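You operate a simulated robot arm through the tools that you are given. There is no shell and no other tool. Be economical: measure what you need, move in short steps, check, and stop when the job is done.

The job below is to be done with a simulated two-armed robot. You get a single attempt, and the scene is never put back.

Task
Take the grey filter from the top of the side bench and leave it in the inside of the teal crate. Then put the green pad on the white block. Then take the grey can from the top of the side bench and leave it on the upper middle shelf of the tall rack. Keep to this order. Set down upright: grey filter, grey can.

The check looks at the end state, three seconds after you hand in, the way a careful person would. Anything else that was tipped, shoved, dropped, spilled or broken makes it a failure.

Robot
Two 7-joint arms with two-finger grippers on one trunk, on a base that drives. Base frame: it is fixed to the floor where the robot stands at the start and does not move with it; the origin is under the middle of the robot, x ahead of it, y to its left, z up; the surface under the hand at the start is at about z = 0.8. Lengths are in m, angles in rad, forces in N, time in s.
The left shoulder is at the start at [0.07, 0.139, 1.263], the right one opposite. With the tool pointing down near the work surface each hand reaches from about 0.2 to 0.72 m from the robot's upright axis, wherever it stands, measured 20 degrees to its own side. Places, roughly: green pad (9x7x5 cm) [0.6, 0, 0.8]; grey filter (6x4x8 cm) [0.5, 0.1, 0.8]; inside of the teal crate (23x19 cm) [-0.88, 2.62, 0.8]; upper middle shelf of the tall rack [0.7, -3.9, 1.3]; white block (14x13x3 cm) [0.4, -0.1, 0.8]. Payload 3.43 kg a hand.
The TCP of each hand is the grasp point between the finger pads, 0.03 m short of the fingertips. In the tool frame z runs along the fingers and y along their closing line. The gripper opens to 0.104 m. The gripper's body begins 0.057 m behind the TCP.
Orientation is that of the tool frame in the base frame, as [roll, pitch, yaw] about the fixed x, y, z axes, in that order (R = Rz(yaw) Ry(pitch) Rx(roll)). With the fingers straight down and closing along the base's y, the tool's x points along the base's -x, its y along +y and its z along -z.

Tools
- The arms move only by the tool step_arm. It takes "left_moves", "right_moves" or both (then of equal length, played together; a hand with none holds still); each is a list that holds one entry, the list of rows, each a list of 6 numbers: the shift along the tool's x, y, z in units of 200 mm (1.0 is 200 mm), then the turn, a rotation vector about the tool's x, y, z in units of 45 degrees (1.0 is 45 degrees). In form: [[[dx, dy, dz, ax, ay, az], ...]]. A call has 1 to 8 rows; each row is the pose to reach, as a shift and turn from the pose commanded when the call began, along the tool's axes at that moment. "left_jaw" and "right_jaw" are, for a hand that has rows, the finger opening in m, from 0 to 0.104, set as the call begins (left out, the last holds). A call with a number of a shift or a turn outside -1 to 1 is refused whole. Rows are played at 5 a second. More than 0.05 m and 0.15 rad between two rows, or a gripper value outside its range, and nothing of the call is played. Where a pose cannot be reached the arm comes as near as it can. A force on the tool above 40 N (or 10 N above the force at the start of the call, whichever is more), or a blocked arm, ends the call early, and 0.2 s more pass. The fingers move at their own pace (about 0.045 m/s each) and stop on an object; they squeeze with about 32 N. The grip force told is the motor's: it shows also when the fingers shut on nothing. Time passes only in rows, and 0.2 s behind the last, so rows that repeat a pose let the fingers close. The reply holds the time, the measured pose of the TCP, the force on the tool along the base axes, the opening and the grip force, in the units named above and with some noise, with the torque about the TCP (base axes, N m) and any sound that the robot's microphone picked up.
- Cameras (640 x 400 px; columns grow to the right, rows downward): "scene" is now at [0.1238, 0.015, 1.4661]; the picture's right is [0.20, -0.98, -0.00], its down [-0.77, -0.16, -0.61] and it looks along [0.60, 0.12, -0.79] (base axes); focal length 222 px, centre (320, 200). "left" rides on the left gripper at [0.067, -0.018, -0.09] in its tool frame; the picture's right is [0.25, 0.97, 0.00], its down [-0.73, 0.19, -0.66] and it looks along [-0.64, 0.17, 0.75] (tool axes); focal length 218 px, centre (320, 200). "right" rides on the right gripper at [0.067, 0.018, -0.09] in its tool frame; the picture's right is [-0.25, 0.97, 0.00], its down [-0.73, -0.19, -0.66] and it looks along [-0.64, -0.17, 0.75] (tool axes); focal length 218 px, centre (320, 200). There is no depth. A picture from a camera that has moved, and an enlarged one, comes with that camera's place and axes in the base frame and with its lens.
- camera(camera): a new picture of that camera. The clock stands still meanwhile.
- move_column(by): slides the trunk up (or, below 0, down) by that many m; the arms and the scene camera ride with it, the base frame stays. It gives what a move gives, with no picture.
- drive_base(legs): drives the robot by 1 to 6 legs, each [ahead, left, turn to the left] in m, m and rad, along the robot's own axes; the way and the turn of a leg run together, so that a leg with both is an arc; at most 1.5 m and 3.142 rad a leg. The arms and the cameras ride along, it lands a little off, and it stops where it bumps. It gives what a move gives.
- aim_head(pan, tilt): turns the head with the scene camera to pan (to the left, within 1.501 rad either way) and tilt (down, from -0.506 to 1.204), counted from straight ahead of the robot. It gives what a move gives.
- zoom(camera, box): a new picture of the part [left, top, right, bottom] of that camera's present view, enlarged. The clock stands still meanwhile.
- finish_job(): hands the job in; it is judged then, once.

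Work in short steps. Places have to be worked out from the pictures, the camera data and where the tool is seen: move nearer, look again, correct. Check each grasp and each placing, and mend what went wrong. You have 165 turns and 130 pictures in all, those below and enlarged ones among them. Open the grippers and draw the arms clear of the work before you hand the job in, unless the task says otherwise; then end with one line.

The tools are called after ">>>" by a JSON object that holds its "api" and its "payload". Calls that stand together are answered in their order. step_arm: Moves the arms, as the interface text tells. Its arguments: {"type":"object","properties":{"left_moves":{"type":"array"},"left_jaw":{"type":"number"},"right_moves":{"type":"array"},"right_jaw":{"type":"number"}},"required":[]} The other tools are called the same way: move_column (by) slides the trunk up or down; drive_base (legs) drives the base; aim_head (pan, tilt) turns the head that bears the scene camera; camera (camera) takes a picture; zoom (camera, box) takes an enlarged picture of a part of a camera's view; finish_job () hands the job in.

At the start:

```text
t: 0.0
left_tcp_pos: [0.5241, 0.3352, 1.2154]
left_tcp_rot: [3.141, -0.001, 3.141]
left_wrist_force: [-0.6, 0.5, -1.9]
left_moment: [0.03, -0.02, -0.01]
left_finger_gap: 0.1039
left_finger_force: 0.0
right_tcp_pos: [0.4327, -0.1026, 1.0979]
right_tcp_rot: [-3.141, -0.001, 3.141]
right_wrist_force: [0.0, 0.0, -0.2]
right_moment: [0.03, -0.01, 0.03]
right_finger_gap: 0.1039
right_finger_force: 0.0
trunk travel left (down, up): [-0.758, 0.182]
robot x, y, heading: [0.0025, 0.001, 0.003]
head pan, tilt: [0.201, 0.909]
```

scene: 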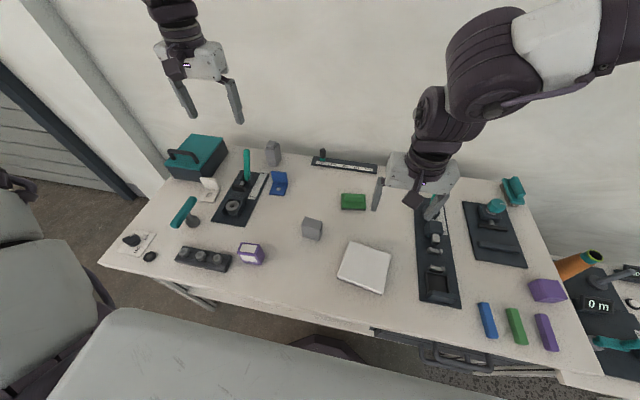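
right: 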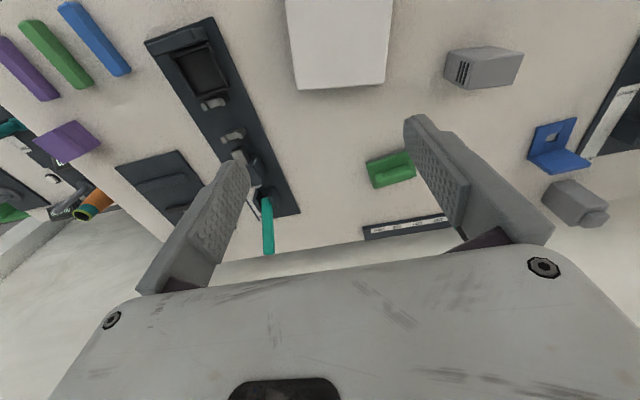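
left: 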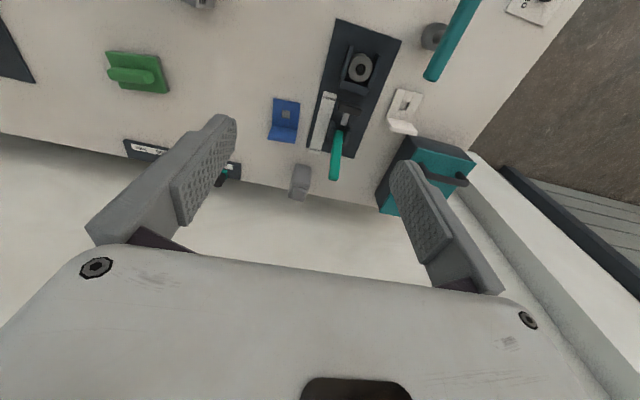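

I'll zoom into the bench to identify the filter, the can, the pad and the block.

>>> {"api": "zoom", "payload": {"camera": "scene", "box": [220, 130, 420, 255]}}

>>> {"api": "zoom", "payload": {"camera": "right", "box": [360, 20, 640, 240]}}

```text
3.20 times, centred on (320, 192) of scene
camera zoom: at [0.1238, 0.015, 1.4661], right [0.2, -0.98, 0.0], down [-0.77, -0.16, -0.61], along [0.6, 0.12, -0.79], focal length 712 px, centre (320, 224)
```

zoom: 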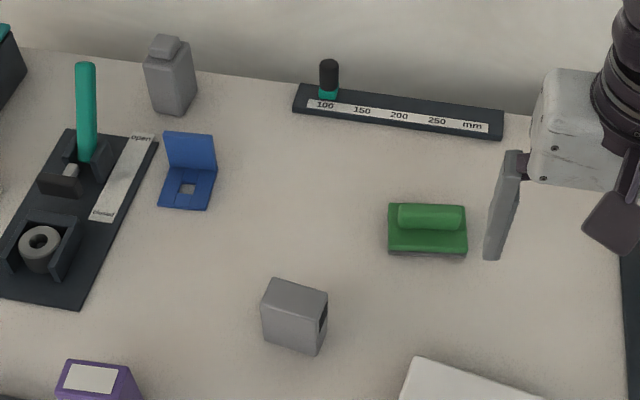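

```text
1.82 times, centred on (500, 130) of right
camera zoom: at [0.3654, -0.0848, 1.1893], right [0.25, 0.97, 0.0], down [0.73, -0.19, 0.66], along [0.64, -0.17, -0.75], focal length 397 px, centre (-7, 327)
```

zoom: 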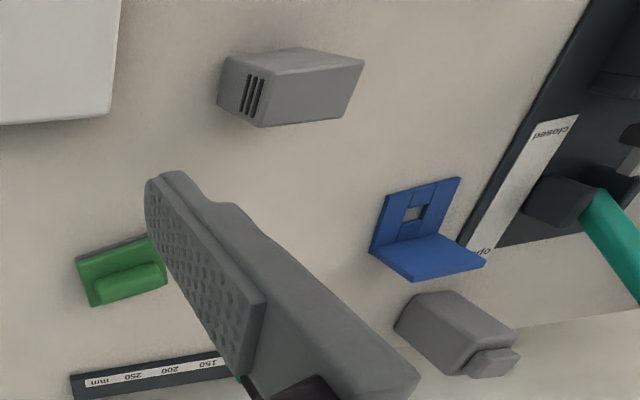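

The vented grey block at about (0.47, 0.11) is the filter, upright and nearly aligned with the axes. The capped grey item at about (0.80, 0.35) is the can. I move the left hand over the filter and the right hand aside.

>>> {"api": "step_arm", "payload": {"left_moves": [[[0.05, -0.16, 0.13, 0, 0, 0], [0.1, -0.32, 0.26, 0, 0, 0], [0.14, -0.48, 0.4, 0, 0, 0], [0.18, -0.64, 0.52, 0, 0, 0], [0.22, -0.82, 0.66, 0, 0, 0], [0.26, -1.0, 0.7, 0, 0, 0]]], "right_moves": [[[0, -0.15, 0, 0, 0, 0], [0, -0.3, 0, 0, 0, 0], [0, -0.45, 0, 0, 0, 0], [0, -0.6, 0, 0, 0, 0], [0, -0.75, 0, 0, 0, 0], [0, -0.85, 0, 0, 0, 0]]]}}

>>> {"api": "camera", "payload": {"camera": "left"}}

>>> {"api": "camera", "payload": {"camera": "scene"}}

```text
t: 1.4
left_tcp_pos: [0.4593, 0.1729, 1.081]
left_tcp_rot: [3.141, 0.002, -3.139]
left_wrist_force: [0.4, -0.6, 0.3]
left_moment: [0.0, -0.03, 0.01]
left_finger_gap: 0.1039
left_finger_force: 0.0
left hand out of reach, approached as far as the arm can: row 5, 6
right_tcp_pos: [0.3713, -0.1833, 1.0887]
right_tcp_rot: [-3.138, 0.005, 3.131]
right_wrist_force: [0.0, -0.4, 0.2]
right_moment: [0.0, -0.05, -0.03]
right_finger_gap: 0.104
right_finger_force: 0.1
right hand out of reach, approached as far as the arm can: row 2, 3, 4, 5, 6
trunk travel left (down, up): [-0.758, 0.182]
robot x, y, heading: [0.0014, 0.0003, 0.004]
head pan, tilt: [0.201, 0.909]
```

```text
124 pictures are left
camera left: at [0.3922, 0.1548, 1.1708], right [-0.25, 0.97, 0.0], down [0.73, 0.19, 0.66], along [0.64, 0.17, -0.75], focal length 218 px, centre (320, 200)
```

left: 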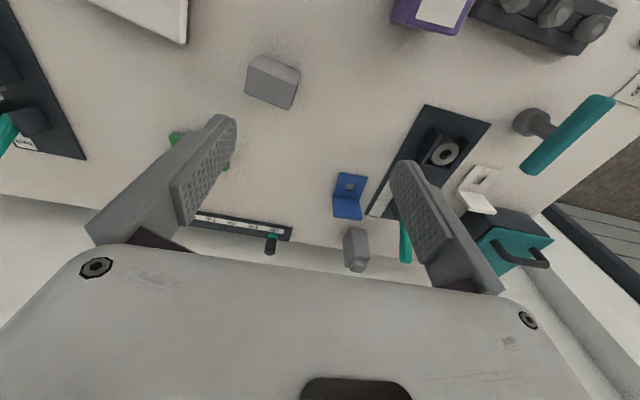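

```text
123 pictures are left
camera scene: at [0.1217, 0.0138, 1.4664], right [0.2, -0.98, 0.0], down [-0.77, -0.16, -0.61], along [0.6, 0.12, -0.79], focal length 222 px, centre (320, 200)
```

scene: 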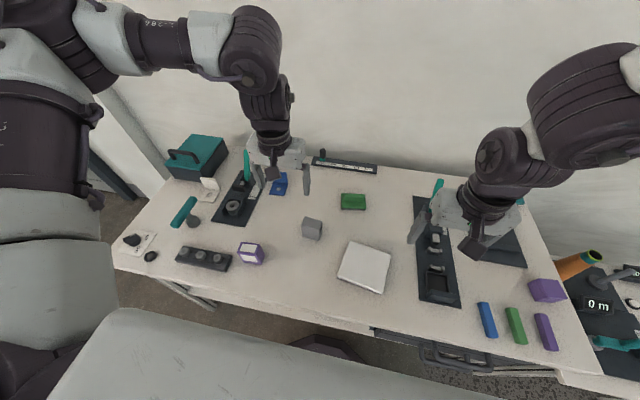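

The arms hit their folding limit this high up, so I continue lower: left hand down to about 0.98 and toward y=0.108.

>>> {"api": "step_arm", "payload": {"left_moves": [[[0, 0, 0.2, 0, 0, 0], [0, 0, 0.4, 0, 0, 0], [0, -0.1, 0.5, 0, 0, 0], [0, -0.1, 0.5, 0, 0, 0]]]}}

>>> {"api": "camera", "payload": {"camera": "left"}}

```text
t: 2.4
left_tcp_pos: [0.4405, 0.192, 1.0025]
left_tcp_rot: [-3.14, 0.0, 3.14]
left_wrist_force: [-0.3, 0.3, -0.1]
left_moment: [-0.02, -0.01, 0.02]
left_finger_gap: 0.104
left_finger_force: 0.1
left hand out of reach, approached as far as the arm can: row 1, 2, 3, 4
right_tcp_pos: [0.3727, -0.1817, 1.0876]
right_tcp_rot: [-3.137, 0.003, 3.131]
right_wrist_force: [-0.4, -0.7, -0.1]
right_moment: [-0.02, -0.02, 0.0]
right_finger_gap: 0.1038
right_finger_force: 0.1
trunk travel left (down, up): [-0.758, 0.182]
robot x, y, heading: [-0.0001, 0.0012, -0.0]
head pan, tilt: [0.201, 0.909]
```

```text
122 pictures are left
camera left: at [0.3748, 0.1735, 1.0928], right [-0.25, 0.97, 0.0], down [0.73, 0.19, 0.66], along [0.64, 0.16, -0.75], focal length 218 px, centre (320, 200)
```

left: 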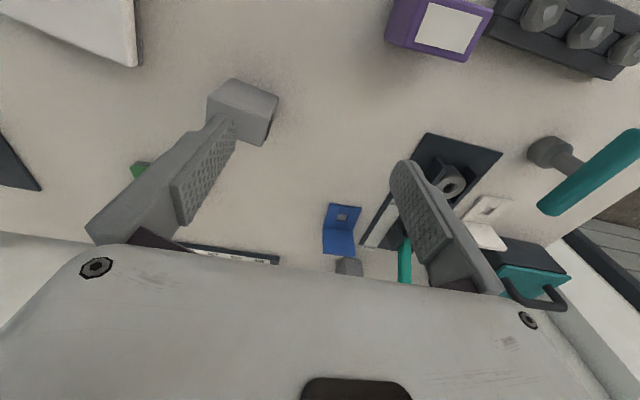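

Still limited at this height, so I go lower, keeping clear of the filter, and then slide across.

>>> {"api": "step_arm", "payload": {"left_moves": [[[0, 0.3, 0.1, 0, 0, 0], [0, 0.3, 0.25, 0, 0, 0], [0, 0.2, 0.35, 0, 0, 0], [0, 0.1, 0.35, 0, 0, 0], [0, 0, 0.35, 0, 0, 0], [0, 0, 0.35, 0, 0, 0]]]}}

>>> {"api": "camera", "payload": {"camera": "left"}}

```text
refused: row 1 steps farther than a row can; nothing moved
```

```text
121 pictures are left
camera left: at [0.3748, 0.1735, 1.0928], right [-0.25, 0.97, 0.0], down [0.73, 0.19, 0.66], along [0.64, 0.16, -0.75], focal length 218 px, centre (320, 200)
```

left: 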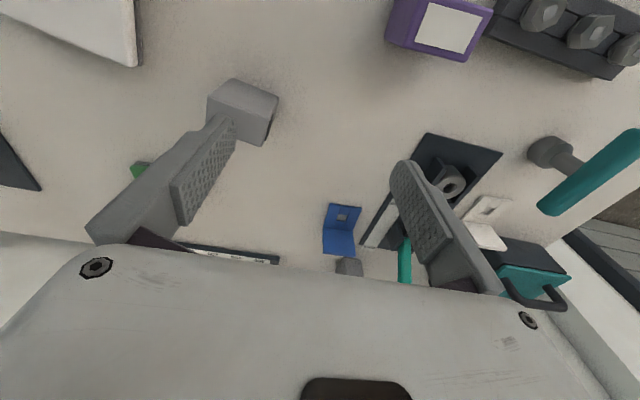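

A step was too long. I go straight down by 5 cm in place.

>>> {"api": "step_arm", "payload": {"left_moves": [[[0, 0, 0.15, 0, 0, 0], [0, 0, 0.25, 0, 0, 0], [0, 0, 0.25, 0, 0, 0]]]}}

```text
t: 3.2
left_tcp_pos: [0.434, 0.2109, 0.9688]
left_tcp_rot: [-3.139, -0.001, -3.14]
left_wrist_force: [0.1, 0.5, -0.9]
left_moment: [0.01, 0.02, -0.02]
left_finger_gap: 0.104
left_finger_force: 0.2
left hand out of reach, approached as far as the arm can: row 1, 2, 3
right_tcp_pos: [0.3728, -0.183, 1.0875]
right_tcp_rot: [-3.136, 0.005, 3.131]
right_wrist_force: [-0.7, -1.1, -0.7]
right_moment: [0.0, -0.01, -0.01]
right_finger_gap: 0.104
right_finger_force: 0.1
trunk travel left (down, up): [-0.758, 0.182]
robot x, y, heading: [0.0036, -0.0023, -0.001]
head pan, tilt: [0.201, 0.909]
```

The hand is drifting away from the command because it can't reach inward. I relax the command outward, then move the base right and a bit back so the filter lies in the left arm's comfortable sector.

>>> {"api": "step_arm", "payload": {"left_moves": [[[0, 0.2, -0.05, 0, 0, 0], [0, 0.4, -0.1, 0, 0, 0], [0, 0.5, -0.2, 0, 0, 0], [0, 0.5, -0.2, 0, 0, 0]]]}}

>>> {"api": "drive_base", "payload": {"legs": [[-0.03, -0.12, 0]]}}

>>> {"api": "camera", "payload": {"camera": "left"}}

>>> {"api": "camera", "payload": {"camera": "scene"}}

```text
t: 4.2
left_tcp_pos: [0.4361, 0.3106, 1.0085]
left_tcp_rot: [3.14, 0.0, -3.14]
left_wrist_force: [0.0, -0.6, 0.2]
left_moment: [0.01, -0.03, -0.03]
left_finger_gap: 0.104
left_finger_force: 0.1
right_tcp_pos: [0.3736, -0.1818, 1.0881]
right_tcp_rot: [-3.137, 0.005, 3.13]
right_wrist_force: [0.3, 0.6, 0.0]
right_moment: [0.0, -0.01, -0.01]
right_finger_gap: 0.1038
right_finger_force: 0.0
trunk travel left (down, up): [-0.758, 0.182]
robot x, y, heading: [-0.0013, -0.0005, -0.001]
head pan, tilt: [0.201, 0.909]
```

```text
t: 5.5
left_tcp_pos: [0.4068, 0.1934, 1.009]
left_tcp_rot: [-3.141, -0.002, 3.141]
left_wrist_force: [-0.4, 0.0, -0.5]
left_moment: [-0.02, -0.01, -0.04]
left_finger_gap: 0.1038
left_finger_force: 0.0
right_tcp_pos: [0.3448, -0.2989, 1.0886]
right_tcp_rot: [-3.136, 0.005, 3.132]
right_wrist_force: [-0.5, 0.9, 0.2]
right_moment: [-0.01, -0.01, -0.04]
right_finger_gap: 0.1042
right_finger_force: 0.0
trunk travel left (down, up): [-0.758, 0.182]
robot x, y, heading: [-0.0312, -0.12, -0.003]
head pan, tilt: [0.201, 0.909]
```

```text
120 pictures are left
camera left: at [0.34, 0.1757, 1.0979], right [-0.25, 0.97, 0.0], down [0.73, 0.19, 0.66], along [0.63, 0.16, -0.76], focal length 218 px, centre (320, 200)
```

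left: 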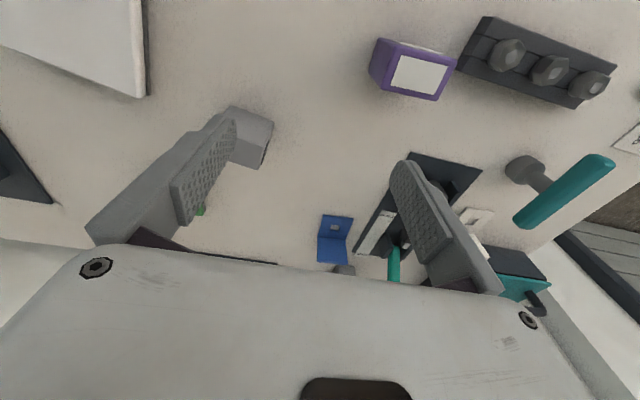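

```text
119 pictures are left
camera scene: at [0.0947, -0.1011, 1.466], right [0.2, -0.98, 0.0], down [-0.77, -0.16, -0.61], along [0.6, 0.12, -0.79], focal length 222 px, centre (320, 200)
```

scene: 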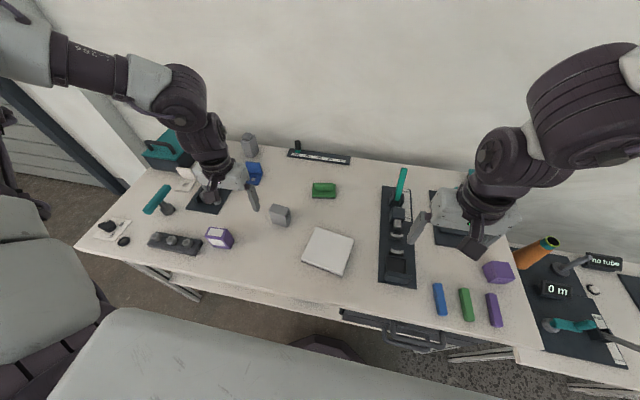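

Reachable now. I centre the left hand over the estimated filter position (0.472, 0.108).

>>> {"api": "step_arm", "payload": {"left_moves": [[[-0.1, -0.14, 0.03, 0, 0, 0], [-0.2, -0.28, 0.06, 0, 0, 0], [-0.325, -0.42, 0.1, 0, 0, 0], [-0.325, -0.425, 0.1, 0, 0, 0]]]}}

>>> {"api": "camera", "payload": {"camera": "left"}}

>>> {"api": "zoom", "payload": {"camera": "scene", "box": [220, 160, 380, 260]}}

```text
t: 6.5
left_tcp_pos: [0.4663, 0.1116, 0.9912]
left_tcp_rot: [-3.138, 0.002, 3.142]
left_wrist_force: [0.7, 0.1, 0.6]
left_moment: [0.01, -0.03, 0.0]
left_finger_gap: 0.1042
left_finger_force: 0.0
left hand out of reach, approached as far as the arm can: row 3, 4
right_tcp_pos: [0.3417, -0.2994, 1.0881]
right_tcp_rot: [-3.135, 0.004, 3.131]
right_wrist_force: [-0.1, 0.2, -0.3]
right_moment: [-0.01, 0.01, 0.01]
right_finger_gap: 0.1042
right_finger_force: 0.0
trunk travel left (down, up): [-0.758, 0.182]
robot x, y, heading: [-0.0306, -0.1188, -0.0]
head pan, tilt: [0.201, 0.909]
```

```text
118 pictures are left
camera left: at [0.401, 0.0942, 1.0815], right [-0.25, 0.97, 0.0], down [0.73, 0.19, 0.66], along [0.64, 0.16, -0.75], focal length 218 px, centre (320, 200)
```

left: 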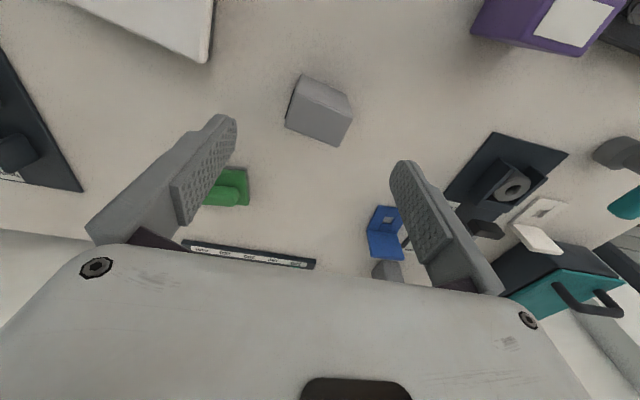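

```text
4.00 times, centred on (300, 210) of scene
camera zoom: at [0.0935, -0.1027, 1.4662], right [0.2, -0.98, 0.0], down [-0.77, -0.16, -0.61], along [0.6, 0.12, -0.79], focal length 890 px, centre (400, 160)
```

zoom: 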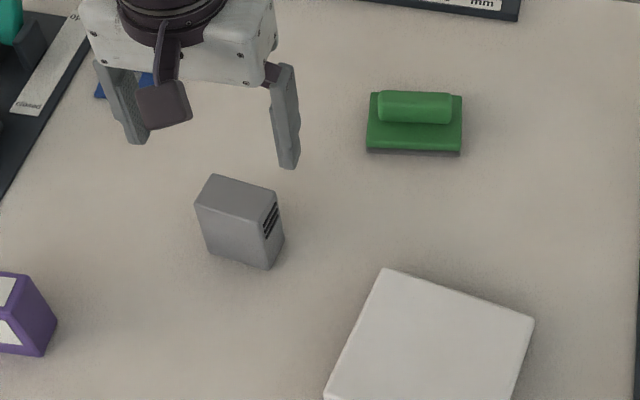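

The filter centre computes to (0.472, 0.108), rotated about 5°. I descend with a small yaw to z≈0.845 with the jaws open.

>>> {"api": "step_arm", "payload": {"left_moves": [[[0, 0, 0.15, 0, 0, 0.05], [0, 0, 0.3, 0, 0, 0.1], [0, 0, 0.4, 0, 0, 0.11]]]}}

>>> {"api": "camera", "payload": {"camera": "left"}}

```text
t: 7.2
left_tcp_pos: [0.4469, 0.1399, 0.9411]
left_tcp_rot: [-3.14, 0.001, 3.056]
left_wrist_force: [-0.6, -0.3, -0.4]
left_moment: [0.0, 0.0, -0.03]
left_finger_gap: 0.1041
left_finger_force: 0.1
left hand out of reach, approached as far as the arm can: row 1, 2, 3
right_tcp_pos: [0.3434, -0.3008, 1.0869]
right_tcp_rot: [-3.136, 0.006, 3.132]
right_wrist_force: [-0.3, 0.4, 0.2]
right_moment: [0.0, 0.03, 0.05]
right_finger_gap: 0.1041
right_finger_force: 0.0
trunk travel left (down, up): [-0.758, 0.182]
robot x, y, heading: [-0.0328, -0.1192, -0.0]
head pan, tilt: [0.201, 0.909]
```

```text
116 pictures are left
camera left: at [0.3787, 0.1272, 1.0317], right [-0.17, 0.99, 0.0], down [0.74, 0.13, 0.66], along [0.65, 0.11, -0.75], focal length 218 px, centre (320, 200)
```

left: 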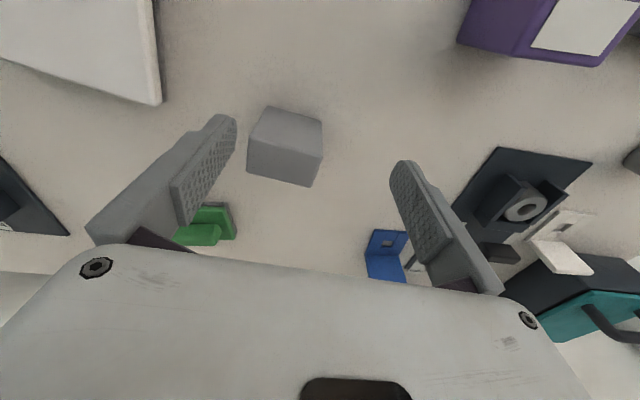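

Going lower makes the reach worse with this hand yaw, which suggests a wrist or roll limit. I back up and test whether a clockwise yaw lets the hand get to the target.

>>> {"api": "step_arm", "payload": {"left_moves": [[[0, 0, 0, 0, 0, 0.15], [0, 0, 0, 0, 0, 0.3], [0, 0, 0, 0, 0, 0.45], [0, 0, 0, 0, 0, 0.6], [0, 0, 0, 0, 0, 0.75], [0, 0, 0, 0, 0, 0.9], [0, 0, 0, 0, 0, 0.9]]]}}

>>> {"api": "camera", "payload": {"camera": "scene"}}

```text
t: 8.8
left_tcp_pos: [0.4467, 0.1376, 0.9427]
left_tcp_rot: [-3.14, 0.001, 2.347]
left_wrist_force: [0.1, -0.6, 0.6]
left_moment: [-0.01, -0.02, 0.03]
left_finger_gap: 0.1042
left_finger_force: 0.0
right_tcp_pos: [0.3429, -0.3008, 1.0883]
right_tcp_rot: [-3.136, 0.006, 3.131]
right_wrist_force: [0.2, -0.7, 0.5]
right_moment: [0.0, -0.01, 0.01]
right_finger_gap: 0.1042
right_finger_force: 0.0
trunk travel left (down, up): [-0.758, 0.182]
robot x, y, heading: [-0.0279, -0.1199, 0.006]
head pan, tilt: [0.201, 0.909]
```

```text
115 pictures are left
camera scene: at [0.0941, -0.1033, 1.4661], right [0.2, -0.98, 0.0], down [-0.77, -0.16, -0.61], along [0.6, 0.12, -0.79], focal length 222 px, centre (320, 200)
```

scene: 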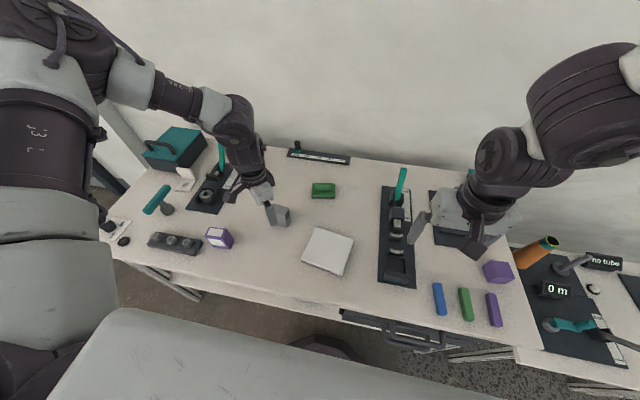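

No limit reported at this yaw, so I try moving to (0.472, 0.108) with it.

>>> {"api": "step_arm", "payload": {"left_moves": [[[-0.1, -0.01, 0, 0, 0, 0], [-0.195, -0.015, 0, 0, 0, 0], [-0.195, -0.015, 0, 0, 0, 0]]]}}

```text
t: 9.7
left_tcp_pos: [0.4554, 0.1307, 0.9587]
left_tcp_rot: [-3.14, 0.001, 2.35]
left_wrist_force: [0.2, -0.3, 0.1]
left_moment: [0.01, 0.0, -0.03]
left_finger_gap: 0.104
left_finger_force: 0.1
left hand out of reach, approached as far as the arm can: row 1, 2, 3
right_tcp_pos: [0.3432, -0.3002, 1.0889]
right_tcp_rot: [-3.136, 0.005, 3.131]
right_wrist_force: [0.3, 0.7, -0.1]
right_moment: [0.01, 0.01, 0.01]
right_finger_gap: 0.1038
right_finger_force: 0.0
trunk travel left (down, up): [-0.758, 0.182]
robot x, y, heading: [-0.0318, -0.1169, -0.0]
head pan, tilt: [0.201, 0.909]
```

It isn't the yaw. The arm seems stuck in a bad elbow configuration close in, so I put the filter farther out on the left side by moving the base back and right.

>>> {"api": "step_arm", "payload": {"left_moves": [[[0, 0.1, -0.1, 0, 0, -0.19], [0, 0.2, -0.1, 0, 0, -0.38], [0, 0.3, -0.1, 0, 0, -0.57], [0, 0.3, -0.1, 0, 0, -0.76], [0, 0.3, -0.1, 0, 0, -0.88], [0, 0.3, -0.1, 0, 0, -0.88]]]}}

>>> {"api": "drive_base", "payload": {"legs": [[-0.06, -0.1, 0]]}}

```text
t: 11.1
left_tcp_pos: [0.4972, 0.1719, 0.9777]
left_tcp_rot: [3.141, -0.002, 3.043]
left_wrist_force: [-0.3, 0.2, 0.0]
left_moment: [0.01, 0.0, -0.06]
left_finger_gap: 0.1039
left_finger_force: 0.1
right_tcp_pos: [0.3424, -0.3001, 1.0876]
right_tcp_rot: [-3.137, 0.007, 3.131]
right_wrist_force: [-0.1, -0.2, -0.2]
right_moment: [0.02, 0.03, 0.01]
right_finger_gap: 0.104
right_finger_force: 0.2
trunk travel left (down, up): [-0.758, 0.182]
robot x, y, heading: [-0.0301, -0.1159, -0.004]
head pan, tilt: [0.201, 0.909]
```

```text
t: 12.3
left_tcp_pos: [0.4356, 0.0757, 0.9767]
left_tcp_rot: [-3.14, -0.002, 3.044]
left_wrist_force: [0.1, -0.3, 0.0]
left_moment: [0.01, -0.02, -0.05]
left_finger_gap: 0.1041
left_finger_force: 0.1
right_tcp_pos: [0.2852, -0.3952, 1.0883]
right_tcp_rot: [-3.134, 0.002, 3.136]
right_wrist_force: [0.6, 0.3, -0.2]
right_moment: [-0.01, 0.03, 0.03]
right_finger_gap: 0.1043
right_finger_force: 0.1
trunk travel left (down, up): [-0.758, 0.182]
robot x, y, heading: [-0.0898, -0.2139, 0.007]
head pan, tilt: [0.201, 0.909]
```

Now to (0.472, 0.108, 0.95) with the wrist camera as a check.

>>> {"api": "step_arm", "payload": {"left_moves": [[[-0.08, 0.09, 0.05, 0, 0, 0], [-0.164, 0.177, 0.135, 0, 0, 0], [-0.164, 0.177, 0.135, 0, 0, 0]]]}}

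>>> {"api": "camera", "payload": {"camera": "left"}}

```text
t: 13.1
left_tcp_pos: [0.4586, 0.1132, 0.963]
left_tcp_rot: [3.141, 0.003, 3.046]
left_wrist_force: [-0.2, -0.9, 0.3]
left_moment: [0.01, 0.03, -0.04]
left_finger_gap: 0.1041
left_finger_force: 0.1
left hand out of reach, approached as far as the arm can: row 2, 3
right_tcp_pos: [0.2822, -0.3995, 1.0889]
right_tcp_rot: [-3.137, 0.005, 3.133]
right_wrist_force: [-0.6, -0.7, -1.0]
right_moment: [0.06, -0.03, 0.01]
right_finger_gap: 0.1039
right_finger_force: 0.1
trunk travel left (down, up): [-0.758, 0.182]
robot x, y, heading: [-0.089, -0.2165, 0.002]
head pan, tilt: [0.201, 0.909]
```

```text
114 pictures are left
camera left: at [0.3902, 0.1016, 1.0531], right [-0.16, 0.99, 0.0], down [0.74, 0.12, 0.66], along [0.65, 0.1, -0.75], focal length 218 px, centre (320, 200)
```

left: 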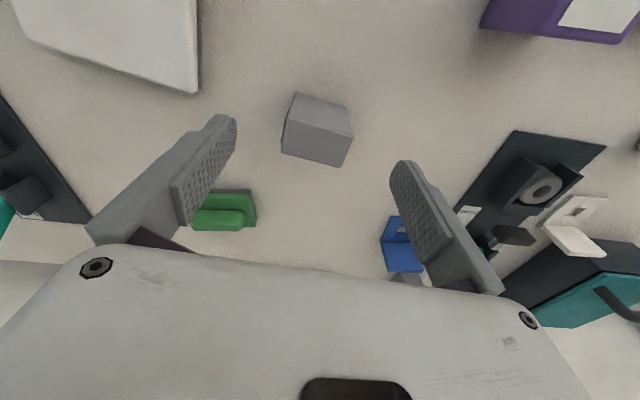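

Let me look at the arm's configuration with the head turned toward the left arm.

>>> {"api": "aim_head", "payload": {"pan": 0.7, "tilt": 0.4}}

>>> {"api": "camera", "payload": {"camera": "scene"}}

```text
t: 14.0
left_tcp_pos: [0.4595, 0.1152, 0.9614]
left_tcp_rot: [-3.14, 0.0, 3.044]
left_wrist_force: [0.2, -0.6, 0.2]
left_moment: [0.01, 0.01, 0.01]
left_finger_gap: 0.1042
left_finger_force: 0.0
right_tcp_pos: [0.2836, -0.3976, 1.0881]
right_tcp_rot: [-3.136, 0.004, 3.134]
right_wrist_force: [0.6, 0.5, -0.8]
right_moment: [-0.01, 0.0, 0.02]
right_finger_gap: 0.1037
right_finger_force: 0.2
trunk travel left (down, up): [-0.758, 0.182]
robot x, y, heading: [-0.0895, -0.2181, 0.004]
head pan, tilt: [0.7, 0.4]
```

```text
113 pictures are left
camera scene: at [0.0314, -0.1562, 1.5097], right [0.65, -0.76, 0.0], down [-0.3, -0.25, -0.92], along [0.7, 0.59, -0.39], focal length 222 px, centre (320, 200)
```

scene: 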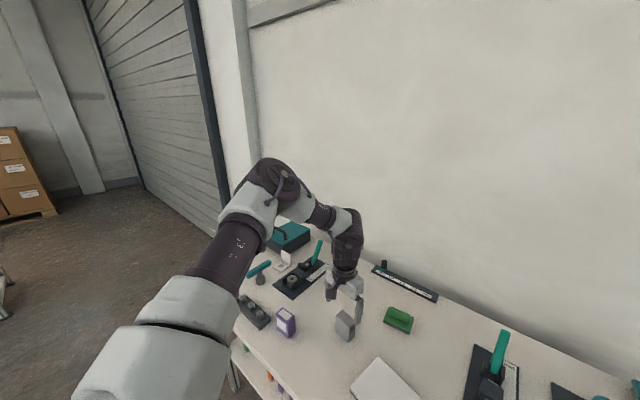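

The elbow is up and out with the wrist bent hard. I try retracting the hand toward the body so the arm refolds with the elbow lower, and then extend low.

>>> {"api": "step_arm", "payload": {"left_moves": [[[0.2, 0, 0, 0, 0, 0], [0.4, 0, 0, 0, 0, 0], [0.6, 0, 0, 0, 0, 0], [0.8, 0, 0, 0, 0, 0], [1.0, 0, 0, 0, 0, 0]]]}}

>>> {"api": "camera", "payload": {"camera": "scene"}}

```text
t: 15.2
left_tcp_pos: [0.2591, 0.1344, 0.9629]
left_tcp_rot: [-3.14, 0.002, 3.044]
left_wrist_force: [-1.0, 0.7, -0.2]
left_moment: [-0.01, -0.03, 0.0]
left_finger_gap: 0.104
left_finger_force: 0.1
right_tcp_pos: [0.2816, -0.396, 1.0897]
right_tcp_rot: [-3.136, 0.007, 3.134]
right_wrist_force: [-0.7, -0.2, 1.2]
right_moment: [0.01, 0.0, -0.02]
right_finger_gap: 0.1039
right_finger_force: 0.0
trunk travel left (down, up): [-0.758, 0.182]
robot x, y, heading: [-0.0874, -0.2145, 0.006]
head pan, tilt: [0.7, 0.4]
```

```text
112 pictures are left
camera scene: at [0.029, -0.1555, 1.51], right [0.65, -0.76, 0.0], down [-0.3, -0.25, -0.92], along [0.7, 0.6, -0.39], focal length 222 px, centre (320, 200)
```

scene: 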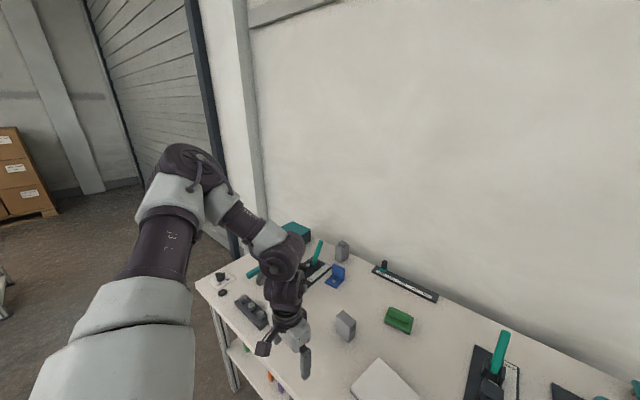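

It's unconstrained here. I lower to z≈0.89 in place, then advance toward the filter.

>>> {"api": "step_arm", "payload": {"left_moves": [[[0, 0, 0.2, 0, 0, 0], [0, 0, 0.35, 0, 0, 0], [-0.2, 0, 0.35, 0, 0, 0], [-0.4, 0, 0.35, 0, 0, 0]]]}}

>>> {"api": "camera", "payload": {"camera": "scene"}}

```text
t: 16.2
left_tcp_pos: [0.3402, 0.1242, 0.8925]
left_tcp_rot: [-3.142, -0.004, 3.044]
left_wrist_force: [0.2, 0.1, 0.5]
left_moment: [0.01, 0.03, -0.02]
left_finger_gap: 0.1041
left_finger_force: 0.0
right_tcp_pos: [0.2855, -0.3991, 1.0874]
right_tcp_rot: [-3.136, 0.003, 3.132]
right_wrist_force: [0.3, -0.4, 0.2]
right_moment: [0.01, 0.03, 0.02]
right_finger_gap: 0.1038
right_finger_force: 0.2
trunk travel left (down, up): [-0.758, 0.182]
robot x, y, heading: [-0.0881, -0.2169, 0.006]
head pan, tilt: [0.7, 0.4]
```

```text
111 pictures are left
camera scene: at [0.0335, -0.1576, 1.5096], right [0.65, -0.76, 0.0], down [-0.3, -0.25, -0.92], along [0.7, 0.6, -0.39], focal length 222 px, centre (320, 200)
```

scene: 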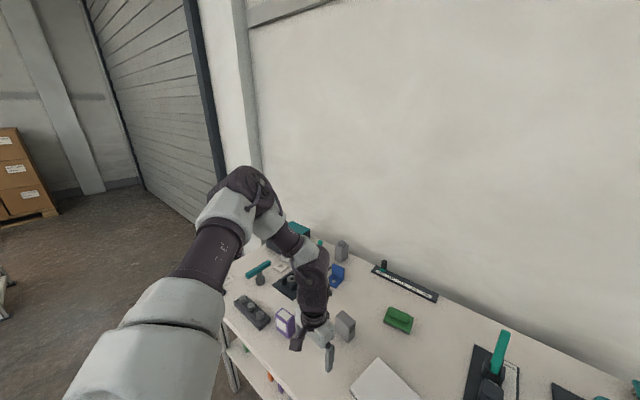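

Reach in this arm posture is limited to about 0.45 m forward at low height, so I raise slightly and drive the base forward 0.12 m instead.

>>> {"api": "step_arm", "payload": {"left_moves": [[[0, 0, -0.15, 0, 0, 0], [0, 0, -0.3, 0, 0, 0], [0, 0, -0.3, 0, 0, 0]]]}}

>>> {"api": "drive_base", "payload": {"legs": [[0.12, 0, 0]]}}

>>> {"api": "camera", "payload": {"camera": "left"}}

```text
t: 17.0
left_tcp_pos: [0.3395, 0.1279, 0.9517]
left_tcp_rot: [-3.138, -0.002, 3.044]
left_wrist_force: [0.4, -0.7, -0.5]
left_moment: [-0.03, -0.01, 0.0]
left_finger_gap: 0.104
left_finger_force: 0.0
right_tcp_pos: [0.284, -0.3966, 1.0878]
right_tcp_rot: [-3.137, 0.005, 3.137]
right_wrist_force: [-0.2, 0.1, -0.5]
right_moment: [-0.03, 0.05, -0.03]
right_finger_gap: 0.1039
right_finger_force: 0.1
trunk travel left (down, up): [-0.758, 0.182]
robot x, y, heading: [-0.0862, -0.217, 0.005]
head pan, tilt: [0.7, 0.4]
```

```text
t: 18.2
left_tcp_pos: [0.4569, 0.129, 0.9515]
left_tcp_rot: [3.14, 0.0, 3.046]
left_wrist_force: [-0.1, -0.5, 0.8]
left_moment: [-0.01, 0.0, 0.01]
left_finger_gap: 0.1039
left_finger_force: 0.0
right_tcp_pos: [0.401, -0.3949, 1.0887]
right_tcp_rot: [-3.137, 0.008, 3.136]
right_wrist_force: [-0.8, -0.3, 0.6]
right_moment: [0.0, 0.02, -0.02]
right_finger_gap: 0.104
right_finger_force: 0.1
trunk travel left (down, up): [-0.758, 0.182]
robot x, y, heading: [0.0294, -0.2134, 0.004]
head pan, tilt: [0.7, 0.4]
```

```text
110 pictures are left
camera left: at [0.3888, 0.117, 1.0418], right [-0.16, 0.99, 0.0], down [0.74, 0.12, 0.66], along [0.65, 0.1, -0.75], focal length 218 px, centre (320, 200)
```

left: 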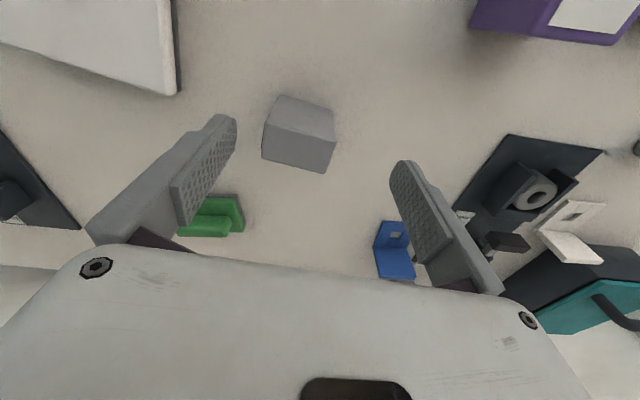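

Aligning over (0.472, 0.108), then descending to z≈0.845 around the filter.

>>> {"api": "step_arm", "payload": {"left_moves": [[[-0.085, -0.098, 0, 0, 0, 0], [-0.085, -0.098, 0.15, 0, 0, 0], [-0.085, -0.098, 0.3, 0, 0, 0], [-0.085, -0.098, 0.3, 0, 0, 0]]]}}

>>> {"api": "camera", "payload": {"camera": "left"}}

```text
t: 19.2
left_tcp_pos: [0.4723, 0.1079, 0.8907]
left_tcp_rot: [-3.141, 0.0, 3.046]
left_wrist_force: [0.4, 0.3, 0.3]
left_moment: [0.0, -0.05, 0.03]
left_finger_gap: 0.1039
left_finger_force: 0.0
right_tcp_pos: [0.4026, -0.3969, 1.0873]
right_tcp_rot: [-3.137, 0.003, 3.137]
right_wrist_force: [-0.3, -0.8, -0.7]
right_moment: [0.01, -0.02, 0.01]
right_finger_gap: 0.1041
right_finger_force: 0.0
trunk travel left (down, up): [-0.758, 0.182]
robot x, y, heading: [0.0268, -0.215, 0.001]
head pan, tilt: [0.7, 0.4]
```

```text
109 pictures are left
camera left: at [0.4039, 0.0959, 0.9804], right [-0.16, 0.99, 0.0], down [0.74, 0.12, 0.66], along [0.65, 0.1, -0.75], focal length 218 px, centre (320, 200)
```

left: 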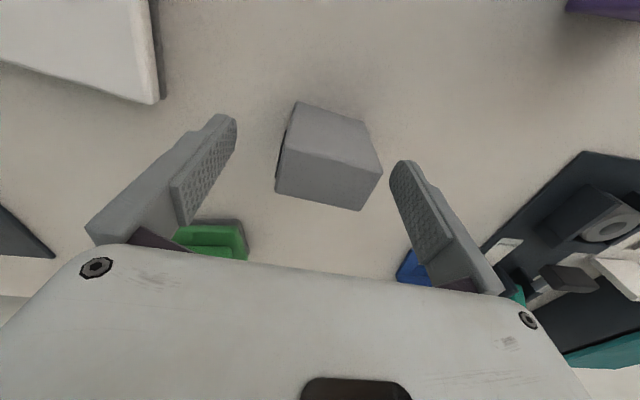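

Fingers straddle the filter well. I descend the last 4.5 cm and close.

>>> {"api": "step_arm", "payload": {"left_moves": [[[-0.025, 0, 0.12, 0, 0, 0], [-0.025, 0, 0.23, 0, 0, 0], [-0.025, 0, 0.23, 0, 0, 0]]]}}

>>> {"api": "step_arm", "payload": {"left_moves": [[[0, 0, 0, 0, 0, 0], [0, 0, 0, 0, 0, 0], [0, 0, 0, 0, 0, 0], [0, 0, 0, 0, 0, 0], [0, 0, 0, 0, 0, 0]]], "left_jaw": 0.03}}

```text
t: 20.1
left_tcp_pos: [0.4658, 0.1192, 0.8806]
left_tcp_rot: [3.141, -0.002, 3.045]
left_wrist_force: [0.0, 0.3, -0.8]
left_moment: [0.02, 0.0, 0.01]
left_finger_gap: 0.1043
left_finger_force: 0.0
left hand out of reach, approached as far as the arm can: row 1, 2, 3
right_tcp_pos: [0.4025, -0.3952, 1.089]
right_tcp_rot: [-3.138, 0.003, 3.135]
right_wrist_force: [-0.1, -0.7, -0.6]
right_moment: [-0.03, -0.01, 0.01]
right_finger_gap: 0.1041
right_finger_force: 0.1
trunk travel left (down, up): [-0.758, 0.182]
robot x, y, heading: [0.0308, -0.217, 0.006]
head pan, tilt: [0.7, 0.4]
```

```text
t: 21.2
left_tcp_pos: [0.4651, 0.1194, 0.8807]
left_tcp_rot: [-3.141, 0.0, 3.043]
left_wrist_force: [-0.1, 0.4, 0.3]
left_moment: [0.01, 0.01, 0.01]
left_finger_gap: 0.0593
left_finger_force: 32.0
right_tcp_pos: [0.4033, -0.3957, 1.0885]
right_tcp_rot: [-3.137, 0.004, 3.136]
right_wrist_force: [0.2, 0.0, -0.3]
right_moment: [0.0, 0.0, 0.03]
right_finger_gap: 0.1039
right_finger_force: 0.1
trunk travel left (down, up): [-0.758, 0.182]
robot x, y, heading: [0.0276, -0.2163, 0.007]
head pan, tilt: [0.7, 0.4]
```

The fingers closed on 5.9 cm, so the filter is held with about 3 cm overlap. I lift and check.

>>> {"api": "step_arm", "payload": {"left_moves": [[[0, 0, -0.1, 0, 0, 0], [0.1, 0, -0.3, 0, 0, 0], [0.2, 0.1, -0.5, 0, 0, 0]]]}}

>>> {"api": "camera", "payload": {"camera": "left"}}

>>> {"api": "camera", "payload": {"camera": "scene"}}

```text
t: 22.1
left_tcp_pos: [0.4282, 0.1423, 0.9837]
left_tcp_rot: [-3.14, 0.003, 3.045]
left_wrist_force: [-0.2, -0.5, 0.2]
left_moment: [-0.04, -0.01, -0.02]
left_finger_gap: 0.0299
left_finger_force: 0.0
right_tcp_pos: [0.4012, -0.3948, 1.0888]
right_tcp_rot: [-3.134, 0.006, 3.136]
right_wrist_force: [0.8, 0.1, 0.2]
right_moment: [-0.01, -0.03, -0.02]
right_finger_gap: 0.1041
right_finger_force: 0.0
trunk travel left (down, up): [-0.758, 0.182]
robot x, y, heading: [0.031, -0.2181, 0.0]
head pan, tilt: [0.7, 0.4]
```

```text
108 pictures are left
camera left: at [0.3591, 0.1303, 1.0736], right [-0.16, 0.99, 0.0], down [0.74, 0.12, 0.66], along [0.65, 0.1, -0.75], focal length 218 px, centre (320, 200)
```

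left: 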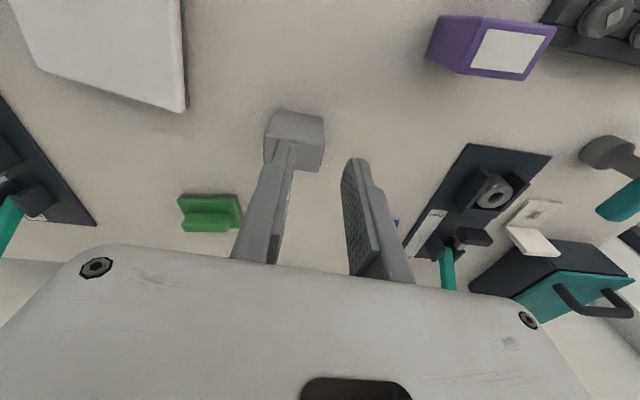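

```text
107 pictures are left
camera scene: at [0.147, -0.1545, 1.51], right [0.65, -0.76, 0.0], down [-0.29, -0.25, -0.92], along [0.7, 0.6, -0.39], focal length 222 px, centre (320, 200)
```

scene: 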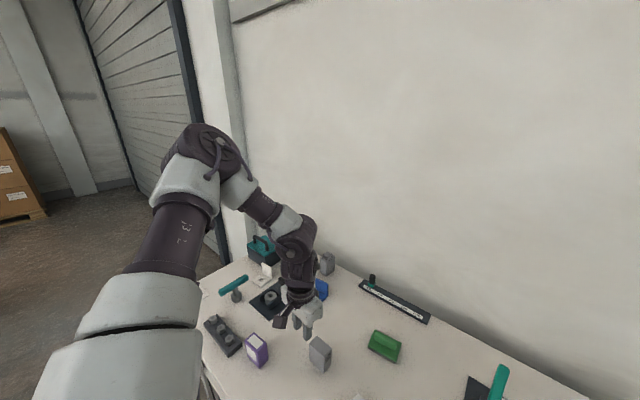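

The shallow grasp slipped off the top, and the filter is still standing. I open, raise, and lower the trunk 0.12 m so the arm can reach deeper.

>>> {"api": "step_arm", "payload": {"left_moves": [[[0, 0, -0.2, 0, 0, 0], [0, 0, -0.4, 0, 0, 0], [0, 0, -0.4, 0, 0, 0], [0, 0, -0.4, 0, 0, 0]]], "left_jaw": 0.104}}

>>> {"api": "move_column", "payload": {"by": -0.12}}

>>> {"api": "camera", "payload": {"camera": "left"}}

```text
t: 23.1
left_tcp_pos: [0.4282, 0.1411, 1.0629]
left_tcp_rot: [-3.14, -0.002, 3.046]
left_wrist_force: [-0.3, 0.3, 0.7]
left_moment: [0.03, 0.01, -0.02]
left_finger_gap: 0.104
left_finger_force: 0.1
right_tcp_pos: [0.4037, -0.3962, 1.0889]
right_tcp_rot: [-3.138, 0.006, 3.138]
right_wrist_force: [0.6, 0.4, 0.6]
right_moment: [0.01, 0.0, 0.0]
right_finger_gap: 0.1043
right_finger_force: 0.1
trunk travel left (down, up): [-0.758, 0.182]
robot x, y, heading: [0.0304, -0.217, 0.005]
head pan, tilt: [0.7, 0.4]
```

```text
t: 24.6
left_tcp_pos: [0.4274, 0.1403, 0.9423]
left_tcp_rot: [3.141, -0.002, 3.045]
left_wrist_force: [0.1, 0.5, -0.1]
left_moment: [0.01, 0.01, -0.01]
left_finger_gap: 0.104
left_finger_force: 0.0
right_tcp_pos: [0.4032, -0.3949, 0.9678]
right_tcp_rot: [-3.137, 0.004, 3.138]
right_wrist_force: [-0.1, 0.9, -0.3]
right_moment: [-0.05, -0.01, 0.0]
right_finger_gap: 0.104
right_finger_force: 0.2
trunk travel left (down, up): [-0.638, 0.302]
robot x, y, heading: [0.0294, -0.2163, 0.002]
head pan, tilt: [0.7, 0.4]
```

```text
106 pictures are left
camera left: at [0.3601, 0.1301, 1.0326], right [-0.16, 0.99, 0.0], down [0.74, 0.12, 0.66], along [0.65, 0.1, -0.75], focal length 218 px, centre (320, 200)
```

left: 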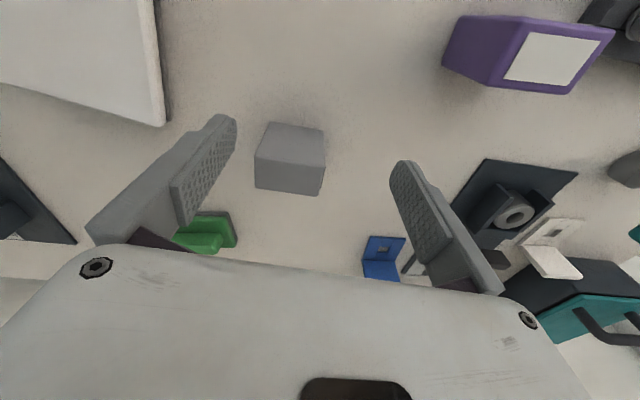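

The filter shifted to about (0.474, 0.120), now square to the axes. I move over it with the yaw straightened, then descend to z≈0.84.

>>> {"api": "step_arm", "payload": {"left_moves": [[[-0.12, -0.04, 0, 0, 0, -0.05], [-0.243, -0.077, 0, 0, 0, -0.12], [-0.243, -0.077, 0.17, 0, 0, -0.12], [-0.243, -0.077, 0.34, 0, 0, -0.12], [-0.243, -0.077, 0.51, 0, 0, -0.12], [-0.243, -0.077, 0.51, 0, 0, -0.12]]]}}

>>> {"api": "camera", "payload": {"camera": "left"}}

```text
t: 25.9
left_tcp_pos: [0.4748, 0.1234, 0.8413]
left_tcp_rot: [3.141, 0.0, 3.139]
left_wrist_force: [-0.8, 0.5, 1.3]
left_moment: [-0.02, 0.0, -0.01]
left_finger_gap: 0.1039
left_finger_force: 0.0
right_tcp_pos: [0.4025, -0.3956, 0.9691]
right_tcp_rot: [-3.136, 0.005, 3.136]
right_wrist_force: [0.4, 0.4, 0.0]
right_moment: [0.04, 0.02, 0.01]
right_finger_gap: 0.1041
right_finger_force: 0.1
trunk travel left (down, up): [-0.638, 0.302]
robot x, y, heading: [0.0294, -0.2166, 0.006]
head pan, tilt: [0.7, 0.4]
```

```text
105 pictures are left
camera left: at [0.4072, 0.1046, 0.931], right [-0.25, 0.97, 0.0], down [0.73, 0.19, 0.66], along [0.64, 0.17, -0.75], focal length 218 px, centre (320, 200)
```

left: 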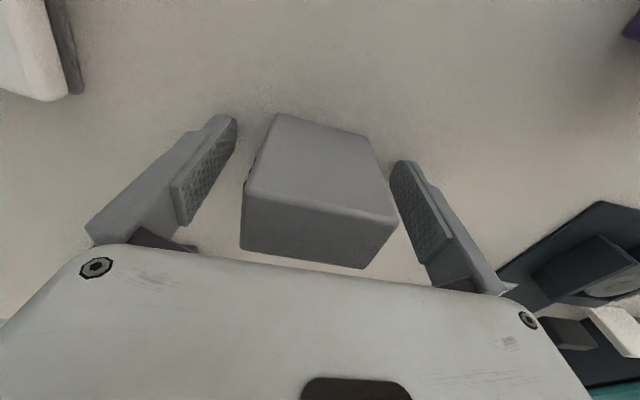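

Now properly straddled at full depth. Closing on it, then lifting a little.

>>> {"api": "step_arm", "payload": {"left_moves": [[[0, 0, 0, 0, 0, 0], [0, 0, 0, 0, 0, 0], [0, 0, 0, 0, 0, 0], [0, 0, 0, 0, 0, 0], [0, 0, 0, 0, 0, 0], [0, 0, -0.05, 0, 0, 0], [0, 0, -0.15, 0, 0, 0], [0, 0, -0.3, 0, 0, 0]]], "left_jaw": 0.0}}

>>> {"api": "camera", "payload": {"camera": "left"}}

```text
t: 27.8
left_tcp_pos: [0.4745, 0.1209, 0.9023]
left_tcp_rot: [3.141, 0.001, 3.138]
left_wrist_force: [0.3, -0.1, 0.0]
left_moment: [-0.04, -0.01, -0.04]
left_finger_gap: 0.0594
left_finger_force: 31.8
right_tcp_pos: [0.4032, -0.3959, 0.9696]
right_tcp_rot: [-3.135, 0.005, 3.137]
right_wrist_force: [-0.6, 0.4, 0.2]
right_moment: [0.02, -0.05, 0.01]
right_finger_gap: 0.104
right_finger_force: 0.1
trunk travel left (down, up): [-0.638, 0.302]
robot x, y, heading: [0.0283, -0.2162, 0.008]
head pan, tilt: [0.7, 0.4]
```

```text
104 pictures are left
camera left: at [0.4081, 0.1029, 0.9919], right [-0.25, 0.97, 0.0], down [0.73, 0.19, 0.66], along [0.64, 0.16, -0.75], focal length 218 px, centre (320, 200)
```

left: 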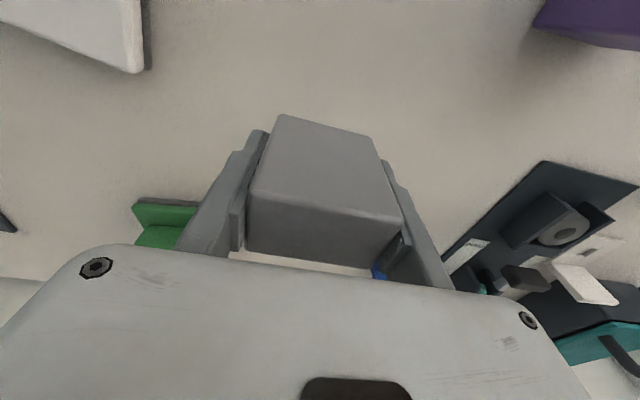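

The filter is held. I lift higher and pull in, then back away from the bench.

>>> {"api": "step_arm", "payload": {"left_moves": [[[0, 0, -0.2, 0, 0, 0], [0, 0, -0.4, 0, 0, 0], [0.15, 0, -0.5, 0, 0, 0], [0.35, 0, -0.5, 0, 0, 0], [0.5, 0, -0.5, 0, 0, 0]]]}}

>>> {"api": "drive_base", "payload": {"legs": [[-0.5, 0, 0]]}}

>>> {"api": "aim_head", "payload": {"pan": 1.4, "tilt": 0.3}}

>>> {"api": "camera", "payload": {"camera": "scene"}}

```text
t: 28.9
left_tcp_pos: [0.3738, 0.1222, 1.0024]
left_tcp_rot: [-3.141, -0.001, 3.139]
left_wrist_force: [0.1, 0.1, -0.1]
left_moment: [0.04, 0.01, 0.02]
left_finger_gap: 0.0592
left_finger_force: 31.9
right_tcp_pos: [0.4019, -0.3965, 0.9696]
right_tcp_rot: [-3.137, 0.006, 3.137]
right_wrist_force: [-0.3, 0.2, -0.4]
right_moment: [-0.05, -0.03, 0.04]
right_finger_gap: 0.1037
right_finger_force: 0.0
trunk travel left (down, up): [-0.638, 0.302]
robot x, y, heading: [0.0292, -0.2175, 0.007]
head pan, tilt: [0.7, 0.4]
```

```text
t: 31.9
left_tcp_pos: [-0.1375, 0.1202, 1.0016]
left_tcp_rot: [-3.141, -0.002, -3.139]
left_wrist_force: [-0.3, 0.3, -1.0]
left_moment: [0.04, -0.01, -0.02]
left_finger_gap: 0.0591
left_finger_force: 32.3
right_tcp_pos: [-0.1072, -0.3976, 0.9687]
right_tcp_rot: [-3.137, 0.007, -3.142]
right_wrist_force: [0.1, 0.3, 0.9]
right_moment: [-0.02, 0.04, 0.0]
right_finger_gap: 0.1039
right_finger_force: 0.1
trunk travel left (down, up): [-0.638, 0.302]
robot x, y, heading: [-0.478, -0.2174, 0.008]
head pan, tilt: [0.7, 0.4]
```

```text
t: 33.0
left_tcp_pos: [-0.1386, 0.1216, 1.0018]
left_tcp_rot: [3.141, -0.003, -3.136]
left_wrist_force: [-0.6, 0.2, -0.1]
left_moment: [0.0, 0.01, 0.01]
left_finger_gap: 0.0596
left_finger_force: 31.9
right_tcp_pos: [-0.1066, -0.3979, 0.9674]
right_tcp_rot: [-3.135, 0.006, -3.142]
right_wrist_force: [-0.1, 0.3, 0.3]
right_moment: [-0.03, 0.05, 0.0]
right_finger_gap: 0.1042
right_finger_force: 0.1
trunk travel left (down, up): [-0.638, 0.302]
robot x, y, heading: [-0.4811, -0.2165, 0.011]
head pan, tilt: [1.4, 0.3]
```

```text
103 pictures are left
camera scene: at [-0.4154, -0.1271, 1.3991], right [0.99, -0.16, 0.0], down [-0.05, -0.29, -0.96], along [0.15, 0.94, -0.3], focal length 222 px, centre (320, 200)
```

scene: 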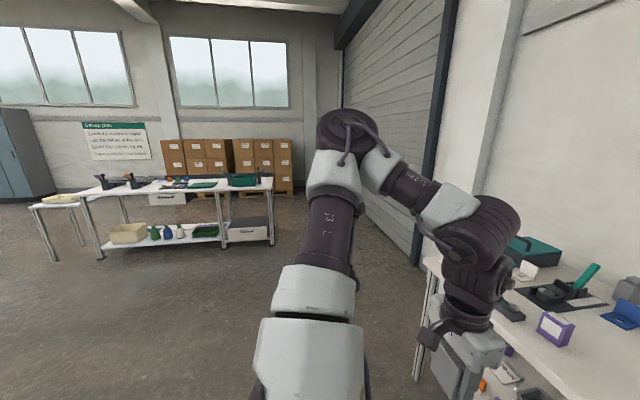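

The teal crate sits on the far bench at about (−0.88, 2.62). I zoom in on it.

>>> {"api": "zoom", "payload": {"camera": "scene", "box": [20, 140, 300, 280]}}

```text
2.29 times, centred on (160, 210) of scene
camera zoom: at [-0.4154, -0.1271, 1.3991], right [0.99, -0.16, 0.0], down [-0.05, -0.29, -0.96], along [0.15, 0.94, -0.3], focal length 508 px, centre (686, 177)
```

zoom: 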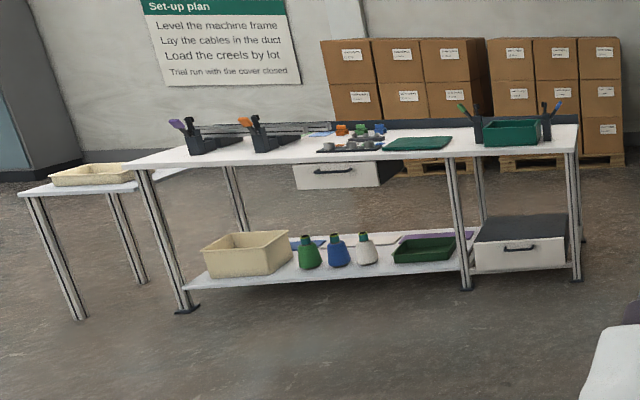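

I have free space here, so I test how far the left hand extends forward with the tool down at this trunk height.

>>> {"api": "step_arm", "payload": {"left_moves": [[[-0.25, 0, 0, 0, 0, 0], [-0.5, 0, 0, 0, 0, 0], [-0.75, 0, 0, 0, 0, 0], [-1.0, 0, 0, 0, 0, 0], [-1.0, 0, 0, 0, 0, 0]]]}}

>>> {"api": "step_arm", "payload": {"left_moves": [[[-0.25, 0, 0, 0, 0, 0], [-0.5, 0, 0, 0, 0, 0], [-0.75, 0, 0, 0, 0, 0], [-1.0, 0, 0, 0, 0, 0], [-1.0, 0, 0, 0, 0, 0]]]}}

```text
t: 34.2
left_tcp_pos: [0.0616, 0.1221, 1.0031]
left_tcp_rot: [-3.14, -0.001, -3.137]
left_wrist_force: [-0.3, 0.7, -1.0]
left_moment: [0.03, -0.02, 0.0]
left_finger_gap: 0.0591
left_finger_force: 31.8
right_tcp_pos: [-0.1081, -0.3972, 0.9696]
right_tcp_rot: [-3.136, 0.006, 3.139]
right_wrist_force: [0.3, -0.2, 0.2]
right_moment: [0.0, -0.02, 0.0]
right_finger_gap: 0.1043
right_finger_force: 0.1
trunk travel left (down, up): [-0.638, 0.302]
robot x, y, heading: [-0.4766, -0.2182, 0.01]
head pan, tilt: [1.4, 0.3]
```

```text
t: 35.4
left_tcp_pos: [0.1057, 0.1378, 0.9814]
left_tcp_rot: [-3.14, 0.002, -3.139]
left_wrist_force: [-0.5, 0.2, -1.1]
left_moment: [-0.02, -0.01, 0.02]
left_finger_gap: 0.0591
left_finger_force: 31.8
left hand out of reach, approached as far as the arm can: row 1, 2, 3, 4, 5
right_tcp_pos: [-0.1065, -0.3984, 0.9682]
right_tcp_rot: [-3.138, 0.004, -3.141]
right_wrist_force: [0.6, 0.9, 0.7]
right_moment: [0.0, -0.01, -0.01]
right_finger_gap: 0.1038
right_finger_force: 0.1
trunk travel left (down, up): [-0.638, 0.302]
robot x, y, heading: [-0.4817, -0.2196, 0.013]
head pan, tilt: [1.4, 0.3]
```

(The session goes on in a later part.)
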